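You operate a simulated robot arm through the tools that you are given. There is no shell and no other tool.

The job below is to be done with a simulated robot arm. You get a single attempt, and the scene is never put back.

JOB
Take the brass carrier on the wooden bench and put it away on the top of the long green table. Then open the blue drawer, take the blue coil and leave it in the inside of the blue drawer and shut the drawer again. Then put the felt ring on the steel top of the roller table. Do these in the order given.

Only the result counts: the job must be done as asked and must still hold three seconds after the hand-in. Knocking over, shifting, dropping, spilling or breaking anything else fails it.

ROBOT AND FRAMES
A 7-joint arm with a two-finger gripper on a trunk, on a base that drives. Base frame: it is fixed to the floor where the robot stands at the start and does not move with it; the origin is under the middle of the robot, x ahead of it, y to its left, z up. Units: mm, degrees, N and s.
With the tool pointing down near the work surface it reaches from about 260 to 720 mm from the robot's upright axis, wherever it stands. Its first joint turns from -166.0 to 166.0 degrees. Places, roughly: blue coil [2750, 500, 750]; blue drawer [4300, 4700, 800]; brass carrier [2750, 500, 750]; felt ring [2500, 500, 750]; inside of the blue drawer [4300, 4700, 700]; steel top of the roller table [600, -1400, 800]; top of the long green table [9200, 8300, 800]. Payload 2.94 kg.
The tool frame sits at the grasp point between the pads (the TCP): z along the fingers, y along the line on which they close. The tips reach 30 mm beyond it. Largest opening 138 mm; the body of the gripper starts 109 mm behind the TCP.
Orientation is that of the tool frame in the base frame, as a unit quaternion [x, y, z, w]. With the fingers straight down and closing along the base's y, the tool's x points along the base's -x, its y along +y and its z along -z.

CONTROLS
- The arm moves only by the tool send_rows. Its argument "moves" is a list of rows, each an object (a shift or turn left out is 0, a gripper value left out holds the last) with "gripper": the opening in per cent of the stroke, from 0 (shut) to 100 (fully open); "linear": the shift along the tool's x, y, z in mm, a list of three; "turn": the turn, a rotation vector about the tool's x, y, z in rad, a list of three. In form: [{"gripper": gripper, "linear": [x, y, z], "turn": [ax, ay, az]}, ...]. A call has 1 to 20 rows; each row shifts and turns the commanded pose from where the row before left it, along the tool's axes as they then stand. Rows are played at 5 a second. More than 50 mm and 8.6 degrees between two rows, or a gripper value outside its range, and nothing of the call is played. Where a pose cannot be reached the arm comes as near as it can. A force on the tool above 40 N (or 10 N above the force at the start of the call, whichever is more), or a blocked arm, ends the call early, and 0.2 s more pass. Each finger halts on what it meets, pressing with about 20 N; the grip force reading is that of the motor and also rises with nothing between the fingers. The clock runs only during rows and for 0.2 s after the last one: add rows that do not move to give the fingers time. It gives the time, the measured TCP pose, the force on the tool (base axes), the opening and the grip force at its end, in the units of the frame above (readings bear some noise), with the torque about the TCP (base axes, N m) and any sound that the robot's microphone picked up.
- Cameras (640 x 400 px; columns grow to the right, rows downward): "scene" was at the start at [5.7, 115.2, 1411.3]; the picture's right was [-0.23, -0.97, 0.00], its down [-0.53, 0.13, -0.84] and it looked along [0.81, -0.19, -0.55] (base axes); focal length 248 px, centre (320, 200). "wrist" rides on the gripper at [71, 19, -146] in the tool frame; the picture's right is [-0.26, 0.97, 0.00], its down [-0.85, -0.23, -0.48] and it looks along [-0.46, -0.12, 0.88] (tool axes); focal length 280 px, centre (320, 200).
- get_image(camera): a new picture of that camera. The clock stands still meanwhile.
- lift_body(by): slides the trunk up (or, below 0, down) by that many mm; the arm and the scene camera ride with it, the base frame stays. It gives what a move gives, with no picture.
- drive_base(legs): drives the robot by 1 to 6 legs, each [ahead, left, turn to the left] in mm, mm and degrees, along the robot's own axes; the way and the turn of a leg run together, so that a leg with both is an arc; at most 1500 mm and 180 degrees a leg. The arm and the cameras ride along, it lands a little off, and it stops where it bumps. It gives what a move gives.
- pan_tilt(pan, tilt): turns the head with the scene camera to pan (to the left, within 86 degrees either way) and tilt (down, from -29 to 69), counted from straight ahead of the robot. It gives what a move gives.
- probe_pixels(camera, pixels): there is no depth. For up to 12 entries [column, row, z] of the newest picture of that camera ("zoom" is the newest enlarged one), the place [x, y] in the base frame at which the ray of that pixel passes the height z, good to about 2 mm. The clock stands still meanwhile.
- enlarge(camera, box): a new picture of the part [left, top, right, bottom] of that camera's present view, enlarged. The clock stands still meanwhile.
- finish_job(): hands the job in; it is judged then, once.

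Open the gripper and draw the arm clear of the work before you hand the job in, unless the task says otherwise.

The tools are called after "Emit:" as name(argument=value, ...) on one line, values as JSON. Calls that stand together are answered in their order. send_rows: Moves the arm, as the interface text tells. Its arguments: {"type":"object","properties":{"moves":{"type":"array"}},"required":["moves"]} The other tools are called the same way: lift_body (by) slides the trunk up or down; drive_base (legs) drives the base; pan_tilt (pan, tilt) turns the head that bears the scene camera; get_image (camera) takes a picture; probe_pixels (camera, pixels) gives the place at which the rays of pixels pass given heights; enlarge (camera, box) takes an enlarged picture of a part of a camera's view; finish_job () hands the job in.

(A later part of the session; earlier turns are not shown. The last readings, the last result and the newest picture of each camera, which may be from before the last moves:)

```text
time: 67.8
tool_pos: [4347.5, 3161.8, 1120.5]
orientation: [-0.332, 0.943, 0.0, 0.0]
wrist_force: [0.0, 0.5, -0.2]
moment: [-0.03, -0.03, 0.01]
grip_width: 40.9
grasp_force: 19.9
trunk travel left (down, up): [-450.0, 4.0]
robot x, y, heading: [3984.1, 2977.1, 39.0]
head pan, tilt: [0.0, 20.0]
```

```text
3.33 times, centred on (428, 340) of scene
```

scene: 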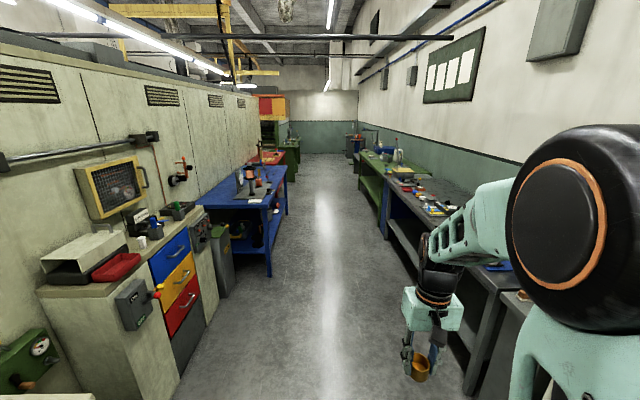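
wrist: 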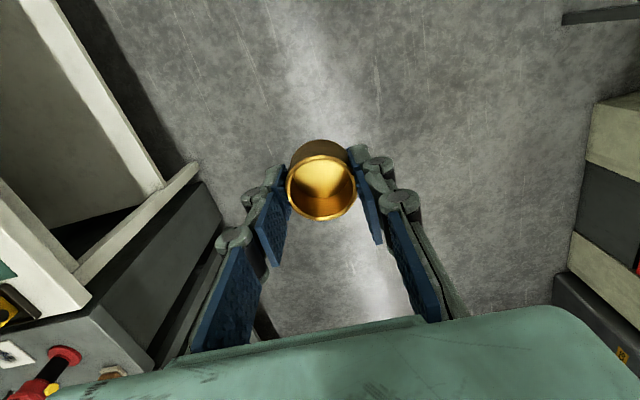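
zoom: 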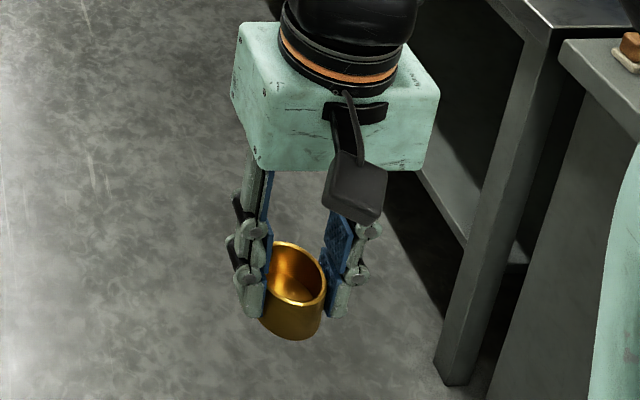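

The cup still looks seated between the pads. I enlarge the wrist view as a baseline for drift.

Emit:
enlarge(camera="wrist", box=[224, 120, 416, 240])

Emit:
send_rows(moves=[{"gripper": 0}, {}])

```text
3.33 times, centred on (320, 180) of wrist
```

zoom: 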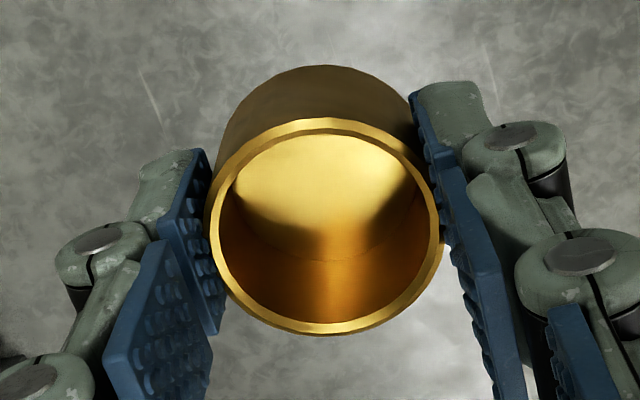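

```text
time: 68.4
tool_pos: [4348.5, 3161.2, 1119.0]
orientation: [-0.333, 0.943, 0.0, 0.0]
wrist_force: [0.8, 0.2, -0.8]
moment: [-0.02, -0.01, 0.01]
grip_width: 41.2
grasp_force: 19.2
trunk travel left (down, up): [-450.0, 4.0]
robot x, y, heading: [3985.6, 2979.2, 39.0]
head pan, tilt: [0.0, 20.0]
```

The rim centre at (321,188) matches the TCP projection (320,191), so the cup is centred. I probe the blue table leg and right-hand tables for corridor clearance.

Emit:
probe_pixels(camera="scene", pixels=[[270, 276, 0], [272, 196, 850], [287, 211, 0], [465, 395, 0], [384, 238, 0], [362, 190, 0], [299, 147, 800], [286, 181, 0], [299, 180, 0]])

```text
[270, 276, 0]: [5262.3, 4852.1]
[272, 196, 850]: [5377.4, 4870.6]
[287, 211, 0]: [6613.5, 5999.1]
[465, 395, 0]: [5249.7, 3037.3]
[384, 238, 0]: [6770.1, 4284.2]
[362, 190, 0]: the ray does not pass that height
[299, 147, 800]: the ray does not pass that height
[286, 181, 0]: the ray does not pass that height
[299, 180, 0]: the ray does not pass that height
```

Corridor spans about −765 to +635 mm around my line, so I drive straight ahead about 4.3 m and look again.

Emit:
drive_base(legs=[[1450, 0, 0], [1450, 0, 0], [1450, 0, 0]])

Emit:
pan_tilt(pan=20, tilt=22)

Emit:
get_image(camera="scene")

Emit:
get_image(camera="wrist")

```text
time: 89.0
tool_pos: [7617.8, 5951.2, 1119.3]
orientation: [-0.343, 0.939, 0.0, -0.001]
wrist_force: [-0.3, 1.3, -0.6]
moment: [0.0, 0.02, 0.02]
grip_width: 41.1
grasp_force: 19.8
trunk travel left (down, up): [-450.0, 4.0]
robot x, y, heading: [7258.9, 5757.2, 39.9]
head pan, tilt: [0.0, 20.0]
```

```text
time: 89.8
tool_pos: [7617.7, 5950.2, 1120.4]
orientation: [-0.344, 0.939, 0.0, 0.0]
wrist_force: [-0.1, 0.0, -0.2]
moment: [0.01, 0.02, -0.01]
grip_width: 41.0
grasp_force: 20.1
trunk travel left (down, up): [-450.0, 4.0]
robot x, y, heading: [7256.0, 5755.7, 40.3]
head pan, tilt: [20.0, 22.0]
```

```text
taken
```

scene: 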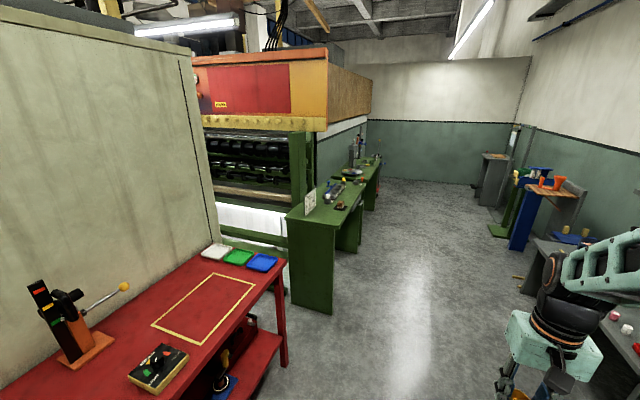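

```text
taken
```

wrist: 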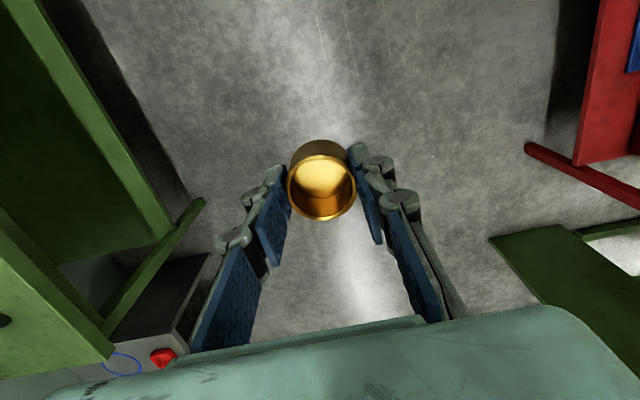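

Grip is stable at 41 mm. The long green table is at columns 285-385, rows 155-310. I enlarge it and probe its edge.

Emit:
enlarge(camera="scene", box=[270, 130, 398, 210])

Emit:
probe_pixels(camera="scene", pixels=[[333, 225, 850], [333, 225, 900], [331, 314, 0], [361, 248, 0], [380, 157, 850], [376, 210, 0], [287, 215, 850], [281, 365, 0]])

```text
5.00 times, centred on (334, 170) of scene
```

zoom: 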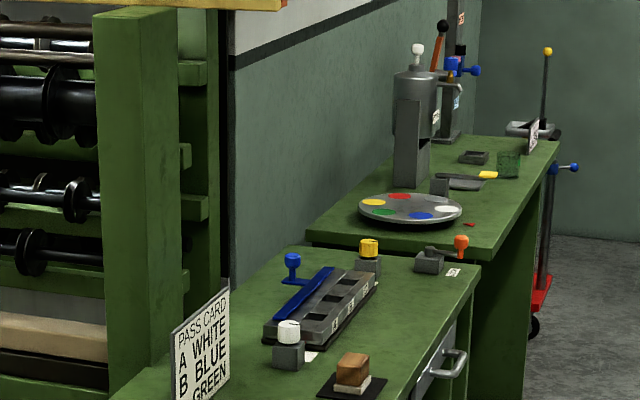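

```text
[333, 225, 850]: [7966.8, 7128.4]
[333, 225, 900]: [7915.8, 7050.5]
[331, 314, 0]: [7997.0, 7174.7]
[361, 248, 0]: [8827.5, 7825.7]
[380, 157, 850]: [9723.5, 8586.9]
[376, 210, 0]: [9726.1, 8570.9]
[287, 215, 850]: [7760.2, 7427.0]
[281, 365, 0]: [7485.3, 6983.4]
```

There seem to be two green tables in line on the left: a nearer one with the "PASS CARD" sign and a farther one with the colour disc; (9200,8300) fits the farther. I drive on and look more closely.

Emit:
drive_base(legs=[[1100, 0, 0]])

Emit:
pan_tilt(pan=40, tilt=30)

Emit:
get_image(camera="scene")

Emit:
pan_tilt(pan=70, tilt=35)

Emit:
get_image(camera="scene")

```text
time: 95.4
tool_pos: [8450.1, 6665.9, 1119.9]
orientation: [-0.348, 0.937, 0.0, 0.0]
wrist_force: [-0.5, 0.7, 0.1]
moment: [-0.02, 0.01, -0.01]
grip_width: 41.0
grasp_force: 20.6
trunk travel left (down, up): [-450.0, 4.0]
robot x, y, heading: [8094.2, 6466.6, 40.7]
head pan, tilt: [20.0, 22.0]
```

```text
time: 96.2
tool_pos: [8450.7, 6666.9, 1119.2]
orientation: [-0.348, 0.938, 0.0, 0.0]
wrist_force: [-0.2, 0.3, -0.9]
moment: [-0.04, -0.04, 0.02]
grip_width: 40.8
grasp_force: 20.2
trunk travel left (down, up): [-450.0, 4.0]
robot x, y, heading: [8096.1, 6466.3, 40.8]
head pan, tilt: [40.0, 30.0]
```

```text
taken
```

scene: 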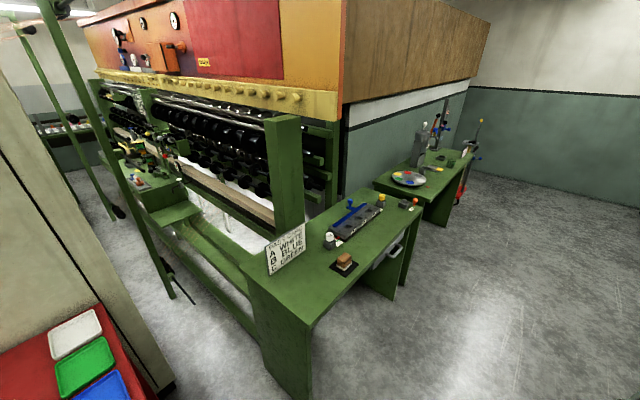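

```text
time: 97.2
tool_pos: [8449.8, 6665.2, 1119.2]
orientation: [-0.348, 0.937, 0.0, 0.0]
wrist_force: [-0.1, -0.5, -0.7]
moment: [-0.02, -0.01, 0.02]
grip_width: 41.2
grasp_force: 19.8
trunk travel left (down, up): [-450.0, 4.0]
robot x, y, heading: [8091.5, 6469.2, 40.4]
head pan, tilt: [70.0, 35.0]
```

```text
taken
```

scene: 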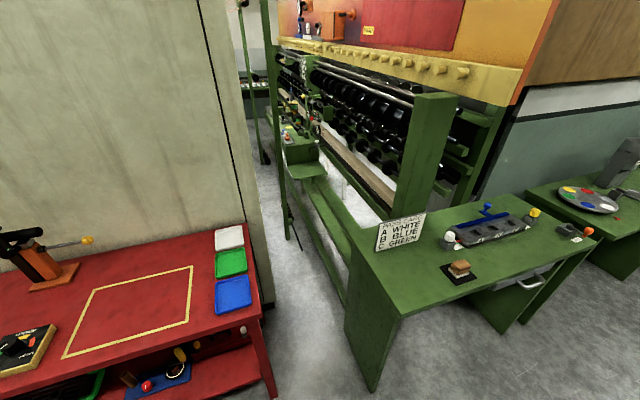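

I take a fresh view at pan 30 to probe table corners of both green tables and their heights.

Emit:
pan_tilt(pan=35, tilt=30)

Emit:
get_image(camera="scene")

Emit:
enlarge(camera="scene", box=[330, 120, 522, 240])

```text
time: 98.2
tool_pos: [8449.9, 6666.4, 1119.6]
orientation: [-0.347, 0.938, 0.0, 0.001]
wrist_force: [0.0, -0.6, -0.9]
moment: [-0.01, 0.04, -0.02]
grip_width: 41.0
grasp_force: 19.9
trunk travel left (down, up): [-450.0, 4.0]
robot x, y, heading: [8091.9, 6467.4, 40.6]
head pan, tilt: [35.0, 30.0]
```

```text
taken
```

scene: 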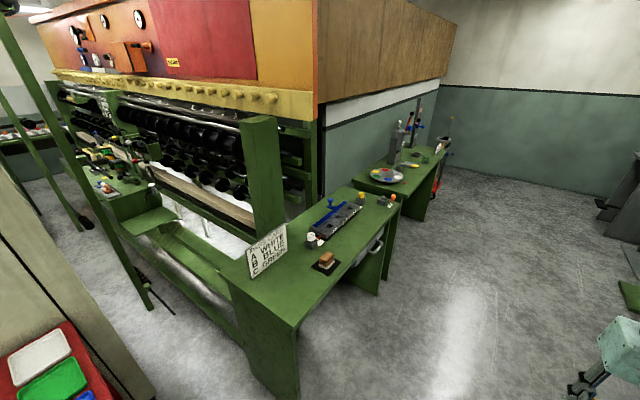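

```text
3.33 times, centred on (426, 180) of scene
```

zoom: 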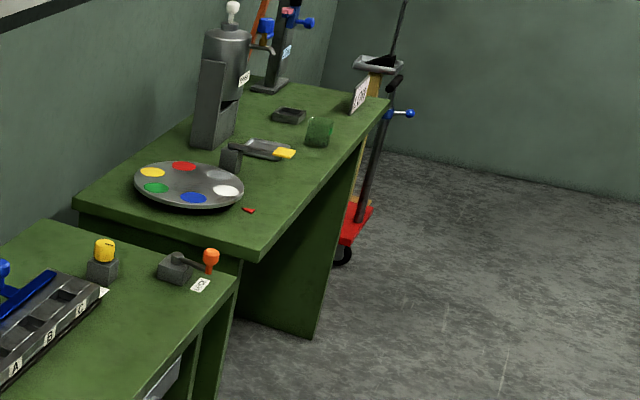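

I probe corners of both tables now.

Emit:
probe_pixels(camera="scene", pixels=[[292, 323, 825], [399, 205, 825], [225, 268, 825], [342, 187, 825], [405, 194.4, 850], [446.4, 150, 850], [352.5, 182, 850], [403.5, 145.5, 850], [376, 295, 0], [421, 221, 0], [385, 281, 0]])

```text
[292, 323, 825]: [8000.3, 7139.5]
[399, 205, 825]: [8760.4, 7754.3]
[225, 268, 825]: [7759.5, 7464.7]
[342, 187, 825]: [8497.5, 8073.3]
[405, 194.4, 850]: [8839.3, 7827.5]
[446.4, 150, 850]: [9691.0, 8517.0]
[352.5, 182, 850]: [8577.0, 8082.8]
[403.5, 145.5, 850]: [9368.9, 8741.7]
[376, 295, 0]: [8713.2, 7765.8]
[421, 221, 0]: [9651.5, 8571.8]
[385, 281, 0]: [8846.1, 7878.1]
```

The far table (corners ≈ (8839,7828), (9691,8517), (9369,8742), (8577,8083), top z≈850) is longer and matches the given place. I check the right side of the corridor before driving alongside it.

Emit:
pan_tilt(pan=-10, tilt=25)

Emit:
get_image(camera="scene")

Emit:
probe_pixels(camera="scene", pixels=[[400, 235, 0], [420, 260, 0], [300, 180, 0]])

```text
time: 99.3
tool_pos: [8449.1, 6665.4, 1120.7]
orientation: [-0.348, 0.938, -0.001, 0.0]
wrist_force: [0.9, 0.5, -1.5]
moment: [-0.03, -0.03, -0.01]
grip_width: 40.9
grasp_force: 19.9
trunk travel left (down, up): [-450.0, 4.0]
robot x, y, heading: [8088.0, 6467.5, 40.6]
head pan, tilt: [-10.0, 25.0]
```

```text
taken
```

scene: 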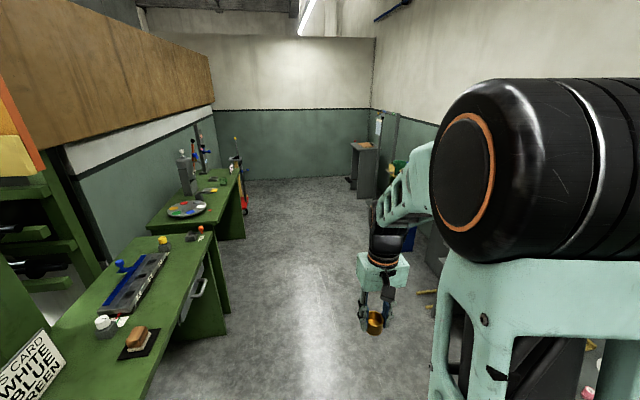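

```text
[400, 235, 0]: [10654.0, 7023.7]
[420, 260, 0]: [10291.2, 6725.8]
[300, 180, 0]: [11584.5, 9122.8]
```

The way ahead is free. I drive 1.89 m ahead alongside the far green table and turn left 90° to face it.

Emit:
drive_base(legs=[[945, 15, 0], [945, 15, 0], [0, 0, 89]])

Emit:
pan_tilt(pan=0, tilt=45)

Emit:
get_image(camera="scene")

Emit:
get_image(camera="wrist")

```text
time: 112.6
tool_pos: [9291.0, 8120.8, 1119.8]
orientation: [0.908, -0.418, 0.0, 0.0]
wrist_force: [-0.4, 0.5, -1.0]
moment: [0.0, -0.04, 0.0]
grip_width: 40.7
grasp_force: 20.0
trunk travel left (down, up): [-450.0, 4.0]
robot x, y, heading: [9489.4, 7765.0, 130.6]
head pan, tilt: [-10.0, 25.0]
```

```text
time: 113.4
tool_pos: [9291.2, 8122.5, 1120.7]
orientation: [0.909, -0.418, 0.001, 0.0]
wrist_force: [-0.3, 0.9, -1.1]
moment: [0.0, 0.0, -0.04]
grip_width: 40.9
grasp_force: 19.7
trunk travel left (down, up): [-450.0, 4.0]
robot x, y, heading: [9490.0, 7763.8, 130.8]
head pan, tilt: [0.0, 45.0]
```

```text
taken
```

scene: 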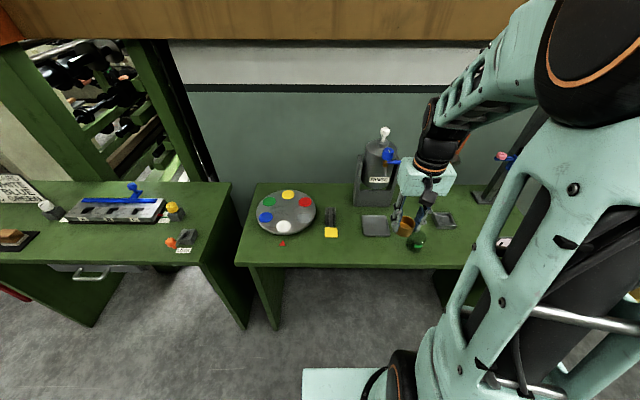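

```text
taken
```

wrist: 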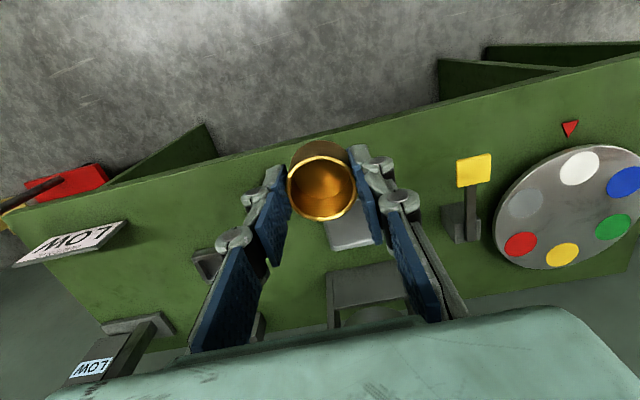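

I enlarge the table area to choose a clear spot — the front part around (365,248) looks free.

Emit:
enlarge(camera="scene", box=[235, 170, 475, 290])

Emit:
probe_pixels(camera="scene", pixels=[[240, 263, 850], [420, 265, 850], [331, 237, 850], [411, 250, 850], [365, 248, 850], [377, 235, 850], [283, 243, 850], [265, 185, 850]])

```text
2.67 times, centred on (355, 230) of scene
```

zoom: 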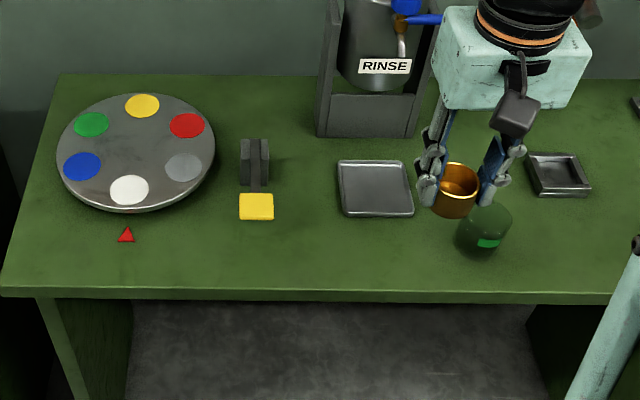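

```text
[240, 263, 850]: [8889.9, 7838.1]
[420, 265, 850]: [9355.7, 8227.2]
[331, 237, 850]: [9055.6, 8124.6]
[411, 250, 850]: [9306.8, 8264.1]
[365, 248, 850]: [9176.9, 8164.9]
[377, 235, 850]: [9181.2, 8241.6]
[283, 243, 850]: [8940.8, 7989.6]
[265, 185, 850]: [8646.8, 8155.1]
```

The front strip between the yellow flag and the grey tray is clear. I probe the target (zoom (308,250)) and surrounding edges for exact placing.

Emit:
probe_pixels(camera="zoom", pixels=[[308, 248, 845], [274, 220, 845], [340, 216, 845], [308, 292, 845], [460, 240, 845]])

```text
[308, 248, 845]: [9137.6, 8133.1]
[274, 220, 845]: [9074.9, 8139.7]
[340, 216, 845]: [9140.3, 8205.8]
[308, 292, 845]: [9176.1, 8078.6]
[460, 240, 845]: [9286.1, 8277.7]
```

Target (9140,8135). I move the tool there at height (tool x −108, y +106), then descend to about z 970 and check.

Emit:
send_rows(moves=[{"gripper": 0, "linear": [-27, 26.5, 0]}, {"linear": [-27, 26.5, 0]}, {"linear": [-27, 26.5, 0]}, {"linear": [-27, 26.5, 0]}, {}, {"linear": [0, 0, 40]}, {"linear": [0, 0, 40]}, {"linear": [0, 0, 40]}, {"linear": [0, 0, 30]}, {}])

Emit:
get_image(camera="wrist")

Emit:
enlarge(camera="scene", box=[235, 170, 475, 290])

```text
time: 115.6
tool_pos: [9141.7, 8137.0, 971.3]
orientation: [0.908, -0.418, -0.001, 0.0]
wrist_force: [-1.0, 0.7, -1.2]
moment: [-0.04, 0.02, -0.02]
grip_width: 40.8
grasp_force: 20.2
trunk travel left (down, up): [-450.0, 4.0]
robot x, y, heading: [9490.8, 7764.6, 130.7]
head pan, tilt: [0.0, 45.0]
```

```text
taken
```

wrist: 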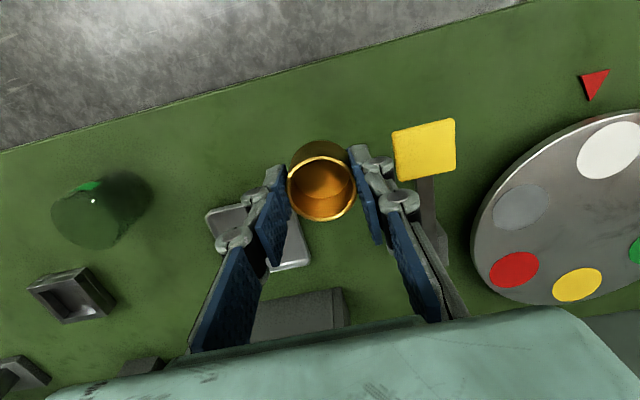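

```text
2.67 times, centred on (355, 230) of scene
```

zoom: 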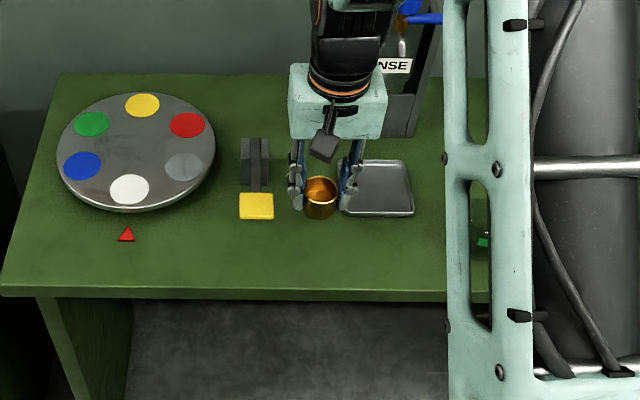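

I triangulate the table height with the red triangle's inner tip: wrist (592,101), scene zoom (126,227).

Emit:
probe_pixels(camera="wrist", pixels=[[592, 101, 830], [592, 101, 860], [579, 75, 845], [611, 69, 845], [393, 132, 870], [453, 118, 870], [180, 101, 840], [305, 67, 840]])

Emit:
probe_pixels(camera="zoom", pixels=[[126, 227, 830], [126, 227, 860], [118, 243, 845], [135, 241, 845], [240, 218, 870], [274, 219, 870]])

```text
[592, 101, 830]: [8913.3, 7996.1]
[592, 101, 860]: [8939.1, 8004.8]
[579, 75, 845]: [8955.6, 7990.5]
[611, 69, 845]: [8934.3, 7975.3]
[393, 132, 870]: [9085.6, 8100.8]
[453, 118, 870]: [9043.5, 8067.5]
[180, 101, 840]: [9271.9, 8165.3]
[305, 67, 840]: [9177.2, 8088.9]
```

```text
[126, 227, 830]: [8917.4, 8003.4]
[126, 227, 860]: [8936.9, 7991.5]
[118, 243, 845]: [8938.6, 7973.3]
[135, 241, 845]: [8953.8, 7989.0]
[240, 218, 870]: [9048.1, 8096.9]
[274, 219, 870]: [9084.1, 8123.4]
```

Table top z ≈ 845. I shift slightly away from the yellow flag (x +8, y −15) and descend to TCP z ≈ 890.

Emit:
send_rows(moves=[{"gripper": 0, "linear": [8, -15, 0]}, {"linear": [0, 0, 30]}, {"linear": [0, 0, 30]}, {"linear": [0, 0, 20]}, {}])

Emit:
get_image(camera="wrist")

Emit:
enlarge(camera="scene", box=[307, 210, 403, 270])

```text
time: 116.8
tool_pos: [9156.6, 8137.9, 888.6]
orientation: [0.908, -0.418, 0.0, 0.0]
wrist_force: [-0.7, -0.2, -0.1]
moment: [-0.03, -0.02, 0.03]
grip_width: 40.9
grasp_force: 19.5
trunk travel left (down, up): [-450.0, 4.0]
robot x, y, heading: [9489.5, 7761.4, 130.3]
head pan, tilt: [0.0, 45.0]
```

```text
taken
```

wrist: 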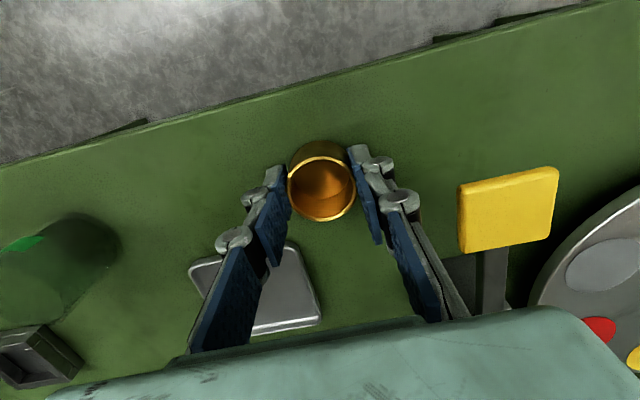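

```text
6.67 times, centred on (355, 240) of scene
```

zoom: 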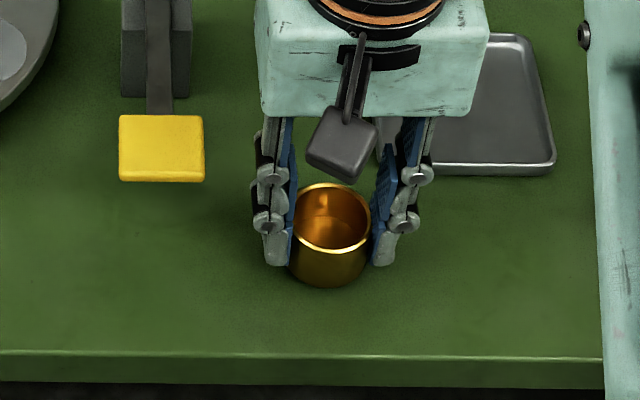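

The cup hovers a few mm above the clear front strip. I lower in 1.5 mm steps and watch the force.

Emit:
send_rows(moves=[{"gripper": 0, "linear": [0, 0, 1.5]}, {"linear": [0, 0, 1.5]}, {"linear": [0, 0, 1.5]}])

Emit:
send_rows(moves=[{"gripper": 0, "linear": [0, 0, 1.0]}, {"linear": [0, 0, 1.0]}])

```text
time: 117.6
tool_pos: [9155.6, 8137.0, 883.9]
orientation: [0.908, -0.418, 0.0, 0.0]
wrist_force: [-0.6, -0.5, -0.3]
moment: [0.0, 0.03, 0.02]
grip_width: 41.0
grasp_force: 19.7
trunk travel left (down, up): [-450.0, 4.0]
robot x, y, heading: [9485.3, 7766.2, 130.8]
head pan, tilt: [0.0, 45.0]
```

```text
time: 118.2
tool_pos: [9155.6, 8138.1, 882.2]
orientation: [0.909, -0.418, 0.001, 0.0]
wrist_force: [0.2, -0.7, -1.1]
moment: [0.0, 0.03, 0.0]
grip_width: 41.1
grasp_force: 20.0
trunk travel left (down, up): [-450.0, 4.0]
robot x, y, heading: [9488.8, 7763.1, 130.6]
head pan, tilt: [0.0, 45.0]
```

No contact force yet at z 882. I continue in 1 mm steps.

Emit:
send_rows(moves=[{"gripper": 0, "linear": [0, 0, 1.0]}, {"linear": [0, 0, 1.0]}])

Emit:
send_rows(moves=[{"gripper": 0, "linear": [0, 0, 1.0]}, {"linear": [0, 0, 1.0]}])

Emit:
enlarge(camera="scene", box=[331, 225, 379, 255])

```text
time: 118.8
tool_pos: [9157.6, 8139.1, 882.8]
orientation: [0.909, -0.418, 0.0, -0.001]
wrist_force: [2.6, -2.0, 10.3]
moment: [-0.08, -0.11, 0.01]
grip_width: 40.8
grasp_force: 20.1
trunk travel left (down, up): [-450.0, 4.0]
robot x, y, heading: [9488.1, 7766.5, 130.8]
head pan, tilt: [0.0, 45.0]
```

```text
time: 119.4
tool_pos: [9156.1, 8139.0, 879.3]
orientation: [0.909, -0.418, -0.001, -0.001]
wrist_force: [4.0, -0.4, 12.5]
moment: [0.03, -0.13, -0.03]
grip_width: 41.1
grasp_force: 20.2
trunk travel left (down, up): [-450.0, 4.0]
robot x, y, heading: [9488.0, 7759.4, 130.6]
head pan, tilt: [0.0, 45.0]
```

```text
13.33 times, centred on (355, 240) of scene
```

zoom: 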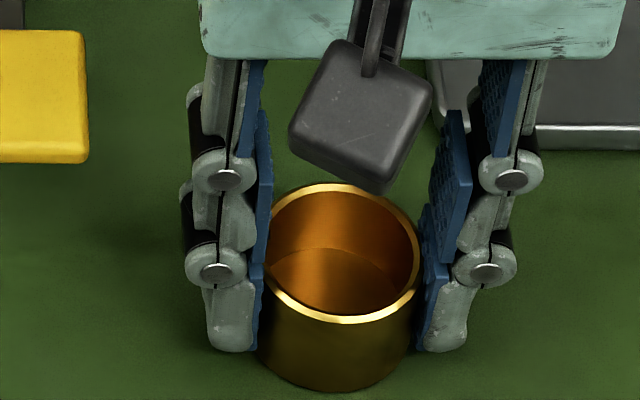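

Contact at ~12 N. I release gently by opening to about 52 %, then rise straight up.

Emit:
send_rows(moves=[{"gripper": 34}, {"gripper": 40}, {"gripper": 46}, {"gripper": 52}, {}, {}])

Emit:
get_image(camera="wrist")

```text
time: 120.8
tool_pos: [9155.9, 8139.0, 879.2]
orientation: [0.909, -0.417, 0.0, 0.0]
wrist_force: [0.2, 0.4, 0.6]
moment: [0.0, 0.0, -0.01]
grip_width: 71.9
grasp_force: 0.0
trunk travel left (down, up): [-450.0, 4.0]
robot x, y, heading: [9485.6, 7765.5, 130.6]
head pan, tilt: [0.0, 45.0]
```

```text
taken
```

wrist: 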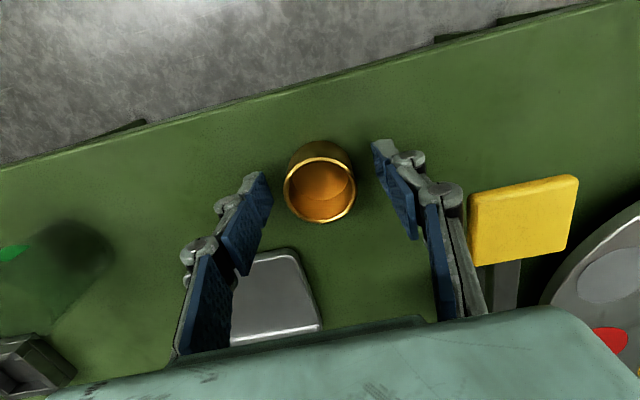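

Released cleanly with the cup upright. I rise straight up 240 mm and retract toward the robot.

Emit:
send_rows(moves=[{"gripper": 52, "linear": [0, 0, -20]}, {"linear": [0, 0, -40]}, {"linear": [0, 0, -45]}, {"linear": [0, 0, -45]}, {"linear": [0, 0, -45]}, {"linear": [0, 0, -45]}, {"linear": [44, 0, 0]}, {"linear": [44, 0, 0]}, {"linear": [20, 0, 0]}, {}])

Emit:
get_image(camera="scene")

Emit:
get_image(camera="wrist")

```text
time: 123.0
tool_pos: [9226.1, 8058.5, 1116.5]
orientation: [0.909, -0.418, 0.0, 0.001]
wrist_force: [-0.1, 0.2, 0.5]
moment: [0.02, -0.03, -0.02]
grip_width: 71.6
grasp_force: 0.0
trunk travel left (down, up): [-450.0, 4.0]
robot x, y, heading: [9486.5, 7760.1, 130.9]
head pan, tilt: [0.0, 45.0]
```

```text
taken
```

scene: 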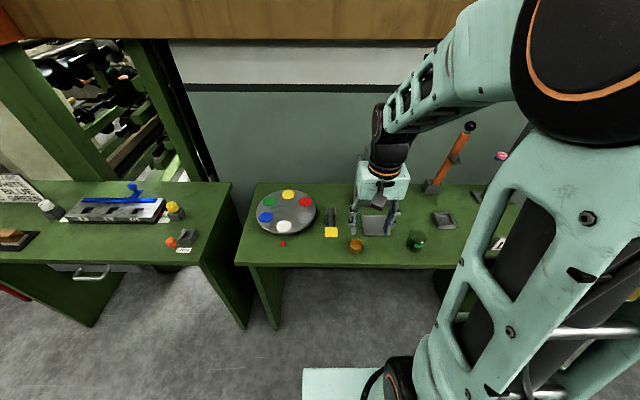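

```text
taken
```

wrist: 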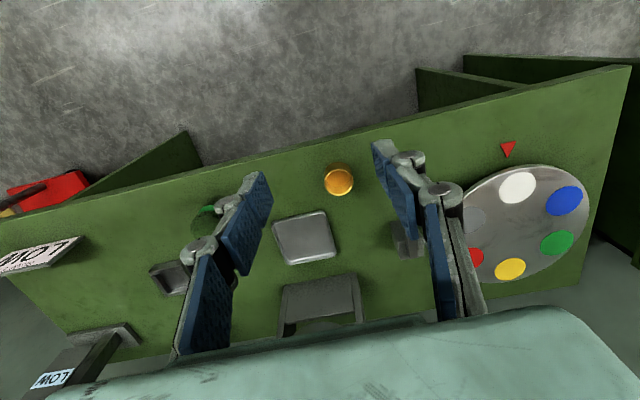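

Brass carrier stands on the green table. Next is the blue drawer: I back off and strafe left along the corridor toward the cabinet (≈ (4300,4700)), in stages.

Emit:
drive_base(legs=[[-280, 0, 0], [0, 1450, -1], [0, 1450, 0]])

Emit:
pan_tilt(pan=60, tilt=25)

Emit:
get_image(camera="scene")

```text
time: 150.0
tool_pos: [7164.5, 6037.6, 1114.9]
orientation: [0.894, -0.448, 0.0, 0.0]
wrist_force: [-0.9, -0.4, 0.3]
moment: [0.02, -0.01, 0.03]
grip_width: 71.8
grasp_force: 0.0
trunk travel left (down, up): [-450.0, 4.0]
robot x, y, heading: [7404.1, 5724.1, 126.8]
head pan, tilt: [0.0, 45.0]
```

```text
time: 151.3
tool_pos: [7164.5, 6037.2, 1115.8]
orientation: [0.894, -0.448, 0.0, 0.0]
wrist_force: [-0.4, 0.0, -0.2]
moment: [-0.02, -0.03, 0.02]
grip_width: 72.2
grasp_force: 0.1
trunk travel left (down, up): [-450.0, 4.0]
robot x, y, heading: [7404.9, 5725.5, 126.7]
head pan, tilt: [60.0, 25.0]
```

```text
taken
```

scene: 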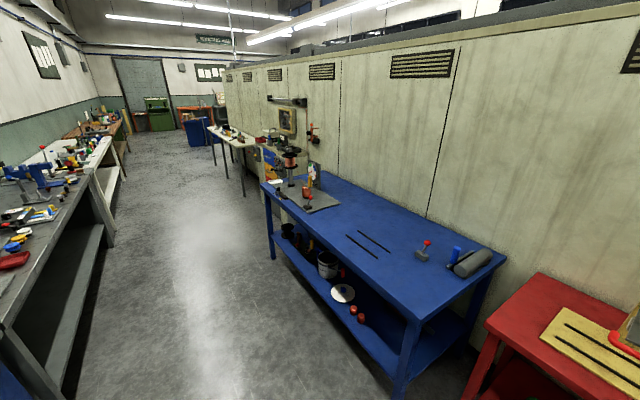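

Centred in the corridor (~700 mm to each side), heading drifted to 126.7°. I correct +3° and strafe left 3.0 m to the cabinet.

Emit:
drive_base(legs=[[0, 0, 3.2], [0, 1450, 0.5], [0, 1450, 0.5], [0, 140, 0]])

Emit:
pan_tilt(pan=0, tilt=40)

Emit:
get_image(camera="scene")

```text
time: 178.2
tool_pos: [4905.5, 3991.7, 1114.8]
orientation: [0.92, -0.392, 0.0, 0.0]
wrist_force: [0.8, -0.2, 0.5]
moment: [0.0, 0.02, 0.0]
grip_width: 72.1
grasp_force: 0.1
trunk travel left (down, up): [-450.0, 4.0]
robot x, y, heading: [5182.6, 3713.4, 133.7]
head pan, tilt: [60.0, 25.0]
```

```text
time: 179.6
tool_pos: [4904.3, 3991.5, 1115.1]
orientation: [0.92, -0.391, 0.0, 0.0]
wrist_force: [-0.6, 0.2, -0.2]
moment: [0.01, -0.02, 0.03]
grip_width: 71.9
grasp_force: 0.0
trunk travel left (down, up): [-450.0, 4.0]
robot x, y, heading: [5182.5, 3712.9, 133.6]
head pan, tilt: [0.0, 40.0]
```

```text
taken
```

scene: 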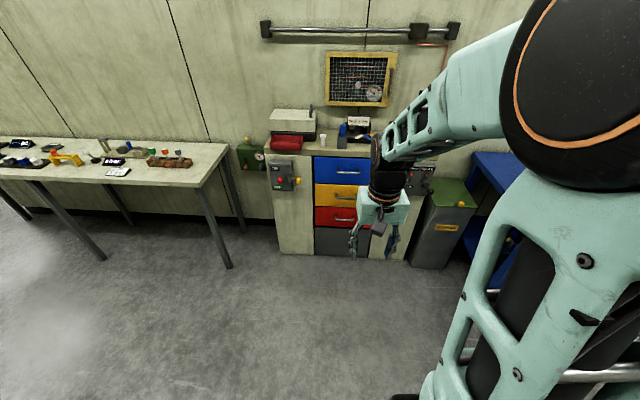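

The cabinet with the blue, yellow and red drawers is ahead-left at columns 270-410, rows 140-260. I enlarge it.

Emit:
enlarge(camera="scene", box=[220, 90, 460, 270])

Emit:
enlarge(camera="scene", box=[260, 130, 388, 210])

```text
2.22 times, centred on (340, 180) of scene
```

zoom: 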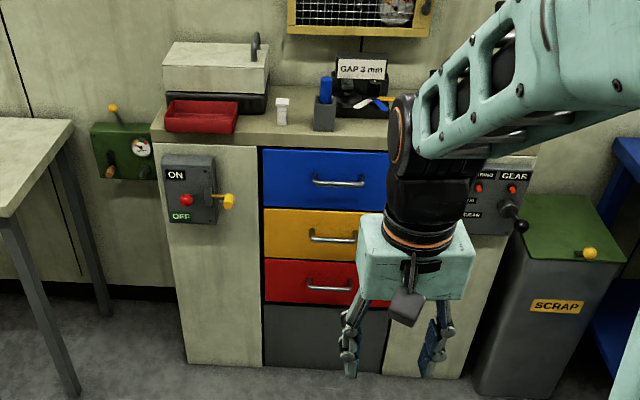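

```text
5.00 times, centred on (324, 170) of scene
```

zoom: 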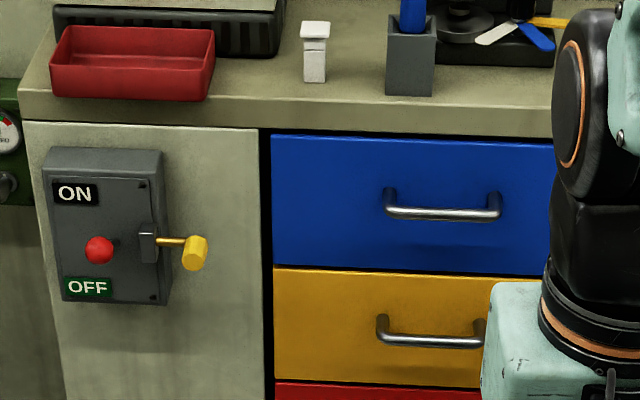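

The blue drawer has a horizontal bar handle; the ON/OFF box beside it must not be touched. I probe the cabinet's floor line and the drawer corners to locate its front plane.

Emit:
probe_pixels(camera="scene", pixels=[[315.2, 255.2, 0], [281.4, 253.5, 0], [403.5, 260, 0], [314, 157, 790], [314, 183, 650], [335, 170, 720], [360, 170.5, 720], [270, 154, 850], [312, 156, 830]])

```text
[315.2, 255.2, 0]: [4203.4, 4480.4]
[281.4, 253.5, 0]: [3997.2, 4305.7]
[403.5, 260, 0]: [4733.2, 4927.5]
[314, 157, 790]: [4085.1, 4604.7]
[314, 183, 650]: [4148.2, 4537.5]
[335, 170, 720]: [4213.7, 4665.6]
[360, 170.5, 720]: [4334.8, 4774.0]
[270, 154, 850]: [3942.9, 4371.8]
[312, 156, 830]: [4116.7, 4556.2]
```

The blue drawer's front spans roughly z 709–890 with its handle near z≈830, u-centre ≈ (4380,4580). I first square the base to the cabinet, then extend the arm in free space before tilting the tool to horizontal.

Emit:
drive_base(legs=[[0, 0, -3.5]])

Emit:
send_rows(moves=[{"gripper": 60, "linear": [-43, 0, 0]}, {"linear": [-43, 0, 0]}, {"linear": [-43, 0, 0]}, {"linear": [-43, 0, 0]}, {"linear": [-43, 0, 0]}, {"linear": [-43, 0, 0]}, {}])

```text
time: 180.4
tool_pos: [4923.0, 4008.0, 1114.7]
orientation: [0.908, -0.419, 0.0, 0.0]
wrist_force: [0.2, -0.3, 0.9]
moment: [0.01, 0.0, -0.02]
grip_width: 71.7
grasp_force: 0.0
trunk travel left (down, up): [-450.0, 4.0]
robot x, y, heading: [5182.6, 3716.0, 130.5]
head pan, tilt: [0.0, 40.0]
```

```text
time: 182.0
tool_pos: [4757.1, 4205.3, 1112.0]
orientation: [0.908, -0.42, 0.0, 0.0]
wrist_force: [0.5, -0.6, -0.6]
moment: [0.0, -0.02, -0.02]
grip_width: 82.9
grasp_force: 0.0
trunk travel left (down, up): [-450.0, 4.0]
robot x, y, heading: [5183.5, 3713.1, 130.6]
head pan, tilt: [0.0, 40.0]
```

Now I turn the tool toward horizontal (fingers closing vertically), first half of the rotation, and check that the pose follows.

Emit:
send_rows(moves=[{"gripper": 60, "turn": [-0.0806, -0.0806, 0.0806]}, {"turn": [-0.0806, -0.0806, 0.0806]}, {"turn": [-0.0806, -0.0806, 0.0806]}, {"turn": [-0.0806, -0.0806, 0.0806]}, {"turn": [-0.0806, -0.0806, 0.0806]}, {"turn": [-0.0806, -0.0806, 0.0806]}, {"turn": [-0.0806, -0.0806, 0.0806]}, {}])

```text
time: 183.8
tool_pos: [4755.1, 4204.3, 1114.8]
orientation: [0.688, -0.616, -0.36, 0.132]
wrist_force: [-0.4, -0.4, 0.2]
moment: [0.01, 0.0, 0.03]
grip_width: 82.9
grasp_force: 0.1
trunk travel left (down, up): [-450.0, 4.0]
robot x, y, heading: [5181.9, 3712.3, 130.5]
head pan, tilt: [0.0, 40.0]
```

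The pose follows well. I complete the rotation (8 more rows).

Emit:
send_rows(moves=[{"gripper": 60, "turn": [-0.0806, -0.0806, 0.0806]}, {"turn": [-0.0806, -0.0806, 0.0806]}, {"turn": [-0.0806, -0.0806, 0.0806]}, {"turn": [-0.0806, -0.0806, 0.0806]}, {"turn": [-0.0806, -0.0806, 0.0806]}, {"turn": [-0.0806, -0.0806, 0.0806]}, {"turn": [-0.0806, -0.0806, 0.0806]}, {"turn": [-0.0806, -0.0806, 0.0806]}, {}])

Emit:
get_image(camera="scene")

Emit:
get_image(camera="wrist")

```text
time: 185.8
tool_pos: [4754.8, 4204.5, 1115.9]
orientation: [-0.243, 0.663, 0.664, -0.245]
wrist_force: [-0.5, -0.4, -0.3]
moment: [-0.01, -0.02, 0.03]
grip_width: 82.6
grasp_force: 0.1
trunk travel left (down, up): [-450.0, 4.0]
robot x, y, heading: [5187.8, 3713.5, 130.5]
head pan, tilt: [0.0, 40.0]
```

```text
taken
```

scene: 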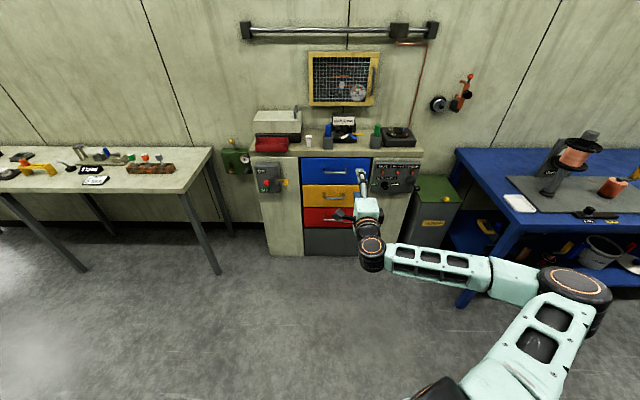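

```text
taken
```

wrist: 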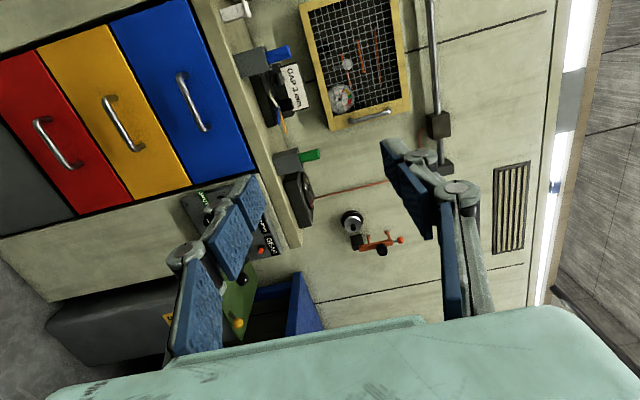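

The tool is horizontal (z-axis (−0.647,0.761,0), y up). I enlarge both views to triangulate the blue handle.

Emit:
enlarge(camera="scene", box=[296, 145, 376, 195])

Emit:
probe_pixels(camera="zoom", pixels=[[145, 195, 800], [145, 195, 840], [275, 195, 800], [275, 195, 840]])

Emit:
enlarge(camera="wrist", box=[116, 40, 276, 140])

```text
8.00 times, centred on (336, 170) of scene
```

zoom: 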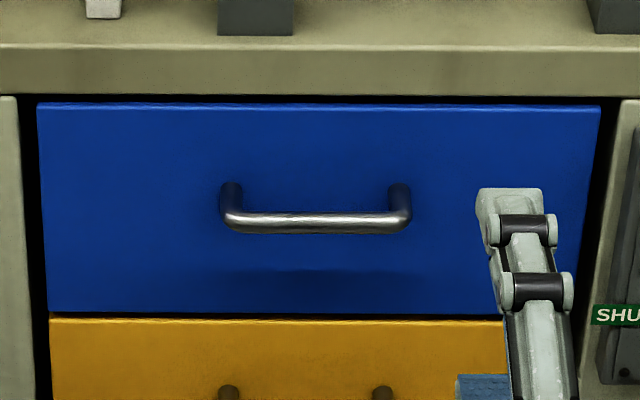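

```text
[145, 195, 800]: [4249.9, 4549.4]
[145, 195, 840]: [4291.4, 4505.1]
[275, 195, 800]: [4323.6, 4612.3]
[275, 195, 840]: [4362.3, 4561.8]
```

```text
4.00 times, centred on (196, 90) of wrist
```

zoom: 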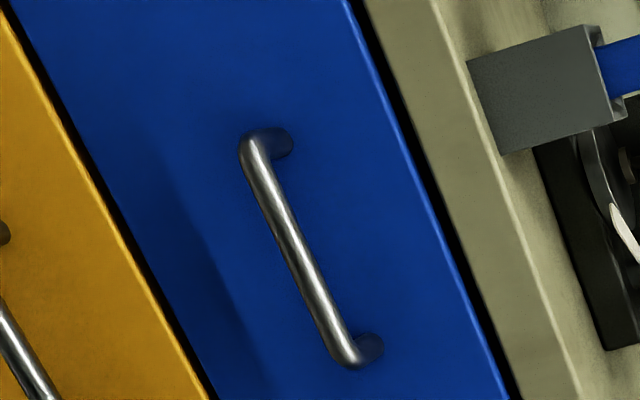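

I probe the handle's left end (wrist zoom (250,152)) and right end ((348,358)), and the drawer-top corner lines, at two heights each.

Emit:
probe_pixels(camera="zoom", pixels=[[250, 152, 800], [250, 152, 840], [250, 152, 880], [348, 358, 800], [348, 358, 840], [348, 358, 880]])

Emit:
enlarge(camera="scene", box=[296, 145, 376, 195])

Emit:
probe_pixels(camera="zoom", pixels=[[232, 221, 800], [232, 221, 840], [232, 221, 880], [400, 221, 800], [400, 221, 840], [400, 221, 880], [37, 104, 840], [37, 104, 900], [600, 106, 840], [600, 106, 900], [49, 312, 700], [49, 312, 760]])

```text
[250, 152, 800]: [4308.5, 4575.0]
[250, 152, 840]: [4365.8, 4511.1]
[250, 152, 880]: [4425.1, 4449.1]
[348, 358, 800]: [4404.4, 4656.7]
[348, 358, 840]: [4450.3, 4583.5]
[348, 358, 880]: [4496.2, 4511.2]
```

```text
8.00 times, centred on (336, 170) of scene
```

zoom: 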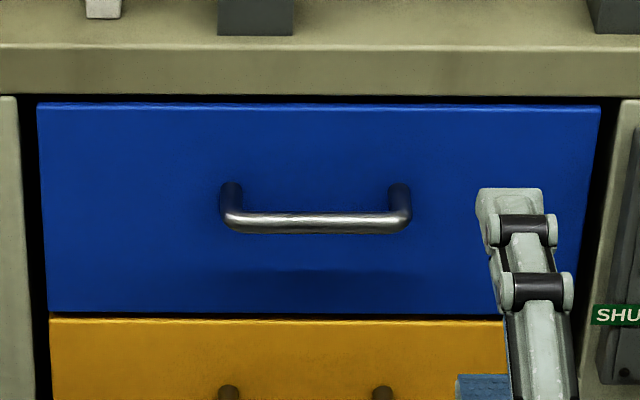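

```text
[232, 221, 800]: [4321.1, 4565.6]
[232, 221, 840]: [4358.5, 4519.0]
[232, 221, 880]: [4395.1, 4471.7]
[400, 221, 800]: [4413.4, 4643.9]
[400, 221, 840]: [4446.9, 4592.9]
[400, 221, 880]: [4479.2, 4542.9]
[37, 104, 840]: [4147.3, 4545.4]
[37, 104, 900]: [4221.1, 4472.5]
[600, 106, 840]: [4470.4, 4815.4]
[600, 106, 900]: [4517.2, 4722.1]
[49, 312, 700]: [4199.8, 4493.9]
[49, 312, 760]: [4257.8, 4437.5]
```

Triangulation: handle bar runs from (4342,4539) to (4433,4613) at z≈824, ~43 mm off the face. I lower the trunk 291 mm here in the open, then drive to a pre-grasp 100 mm in front of the bar.

Emit:
lift_body(by=-291)

Emit:
drive_base(legs=[[400, 39, -0.5]])

Emit:
get_image(camera="scene")

Emit:
get_image(camera="wrist")

```text
time: 188.7
tool_pos: [4755.4, 4205.4, 825.3]
orientation: [-0.243, 0.664, 0.664, -0.244]
wrist_force: [0.6, 0.3, 0.2]
moment: [0.02, 0.0, -0.03]
grip_width: 82.9
grasp_force: 0.0
trunk travel left (down, up): [-159.0, 295.0]
robot x, y, heading: [5183.1, 3714.1, 130.4]
head pan, tilt: [0.0, 40.0]
```

```text
time: 191.2
tool_pos: [4465.2, 4484.4, 825.0]
orientation: [-0.243, 0.664, 0.663, -0.244]
wrist_force: [-0.3, 0.5, 0.0]
moment: [-0.01, -0.01, -0.03]
grip_width: 82.5
grasp_force: 0.0
trunk travel left (down, up): [-159.0, 295.0]
robot x, y, heading: [4894.5, 3991.4, 130.4]
head pan, tilt: [0.0, 40.0]
```

```text
taken
```

scene: 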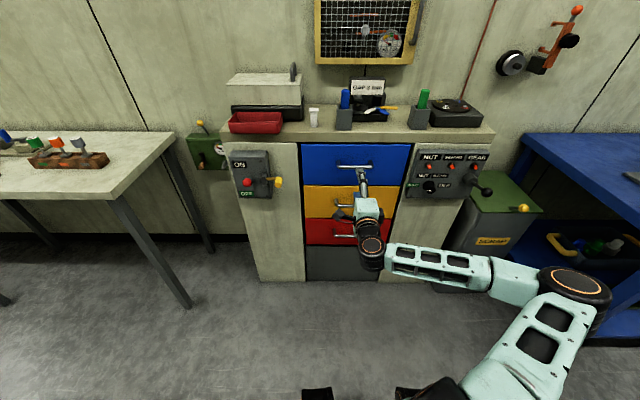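

```text
taken
```

wrist: 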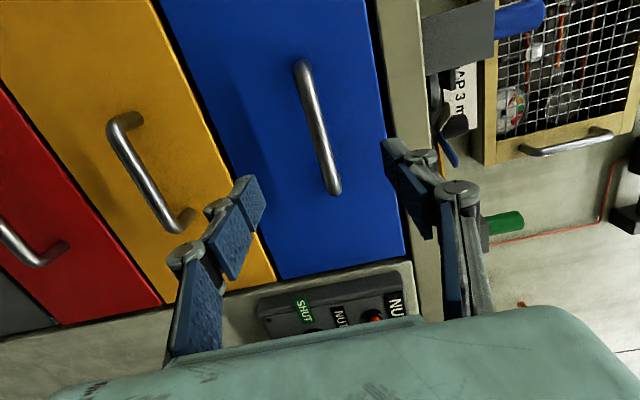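

Closer now. I re-triangulate the handle with enlarged views.

Emit:
enlarge(camera="scene", box=[316, 140, 412, 200])

Emit:
probe_pixels(camera="wrist", pixels=[[301, 68, 815], [301, 68, 835], [334, 189, 815], [334, 189, 835]])

```text
6.67 times, centred on (364, 170) of scene
```

zoom: 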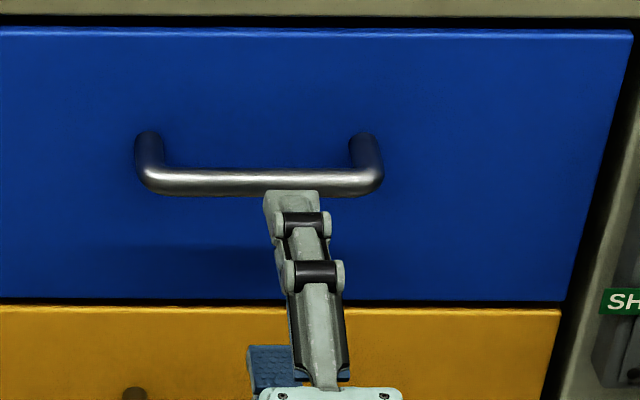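

```text
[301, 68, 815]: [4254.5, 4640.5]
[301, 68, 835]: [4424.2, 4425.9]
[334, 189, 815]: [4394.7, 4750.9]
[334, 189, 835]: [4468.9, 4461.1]
```

I probe the scene zoom's bar ends (150,179) and (370,179).

Emit:
probe_pixels(camera="zoom", pixels=[[150, 179, 815], [150, 179, 825], [150, 179, 835], [370, 179, 815], [370, 179, 825], [370, 179, 835], [291, 195, 870]])

```text
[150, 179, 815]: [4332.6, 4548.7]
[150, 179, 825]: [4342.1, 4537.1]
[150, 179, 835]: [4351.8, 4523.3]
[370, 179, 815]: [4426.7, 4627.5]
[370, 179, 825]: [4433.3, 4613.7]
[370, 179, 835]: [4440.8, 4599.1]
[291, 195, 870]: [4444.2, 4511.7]
```

Bar centre ≈ (4388,4575,825); the TCP is 119 mm short of it and level with it. I advance 119 mm along the tool axis.

Emit:
send_rows(moves=[{"gripper": 60, "linear": [0, 0, 35]}, {"linear": [0, 0, 35]}, {"linear": [0, 0, 30]}, {"linear": [0, 0, 19]}, {}])

Emit:
get_image(camera="wrist")

Emit:
enlarge(camera="scene", box=[316, 140, 412, 200])

```text
time: 192.4
tool_pos: [4391.9, 4573.2, 825.7]
orientation: [-0.244, 0.664, 0.664, -0.243]
wrist_force: [-0.2, -0.8, -0.2]
moment: [-0.02, -0.02, 0.03]
grip_width: 82.5
grasp_force: 0.0
trunk travel left (down, up): [-159.0, 295.0]
robot x, y, heading: [4887.9, 3990.3, 130.5]
head pan, tilt: [0.0, 40.0]
```

```text
taken
```

wrist: 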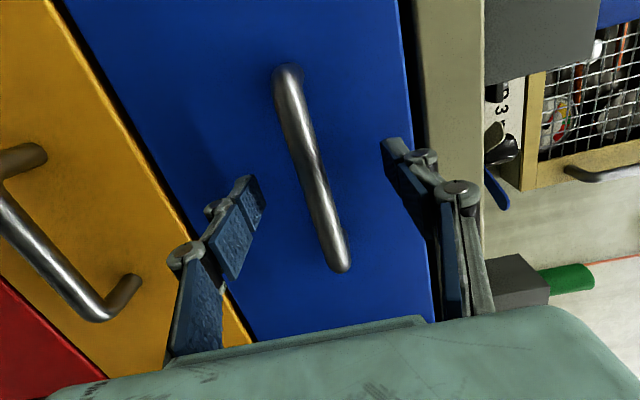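

```text
6.67 times, centred on (364, 170) of scene
```

zoom: 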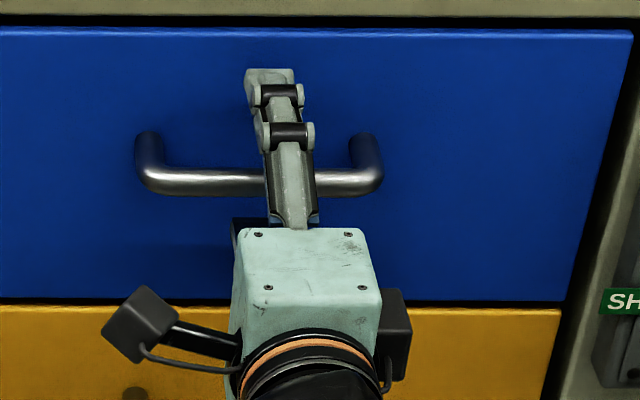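

The bar passes between the pads near (314,190), matching the TCP. I close the gripper on it.

Emit:
send_rows(moves=[{"gripper": 40}, {"gripper": 20}, {"gripper": 0}, {}, {}, {}, {}])

Emit:
get_image(camera="wrist")

```text
time: 194.0
tool_pos: [4391.4, 4574.6, 825.4]
orientation: [-0.244, 0.664, 0.663, -0.244]
wrist_force: [1.1, -1.7, -6.1]
moment: [-0.02, 0.0, -0.01]
grip_width: 14.2
grasp_force: 40.3
trunk travel left (down, up): [-159.0, 295.0]
robot x, y, heading: [4889.3, 3995.0, 130.7]
head pan, tilt: [0.0, 40.0]
```

```text
taken
```

wrist: 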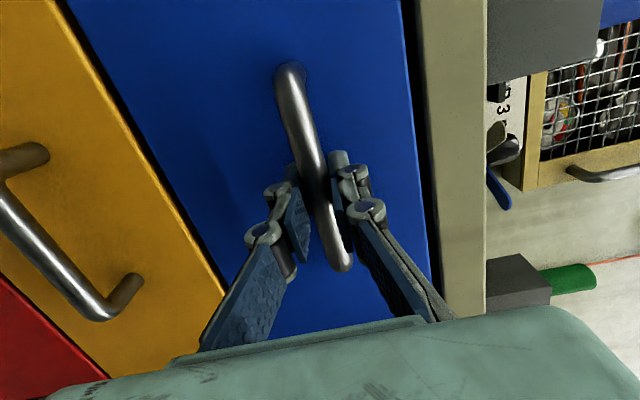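

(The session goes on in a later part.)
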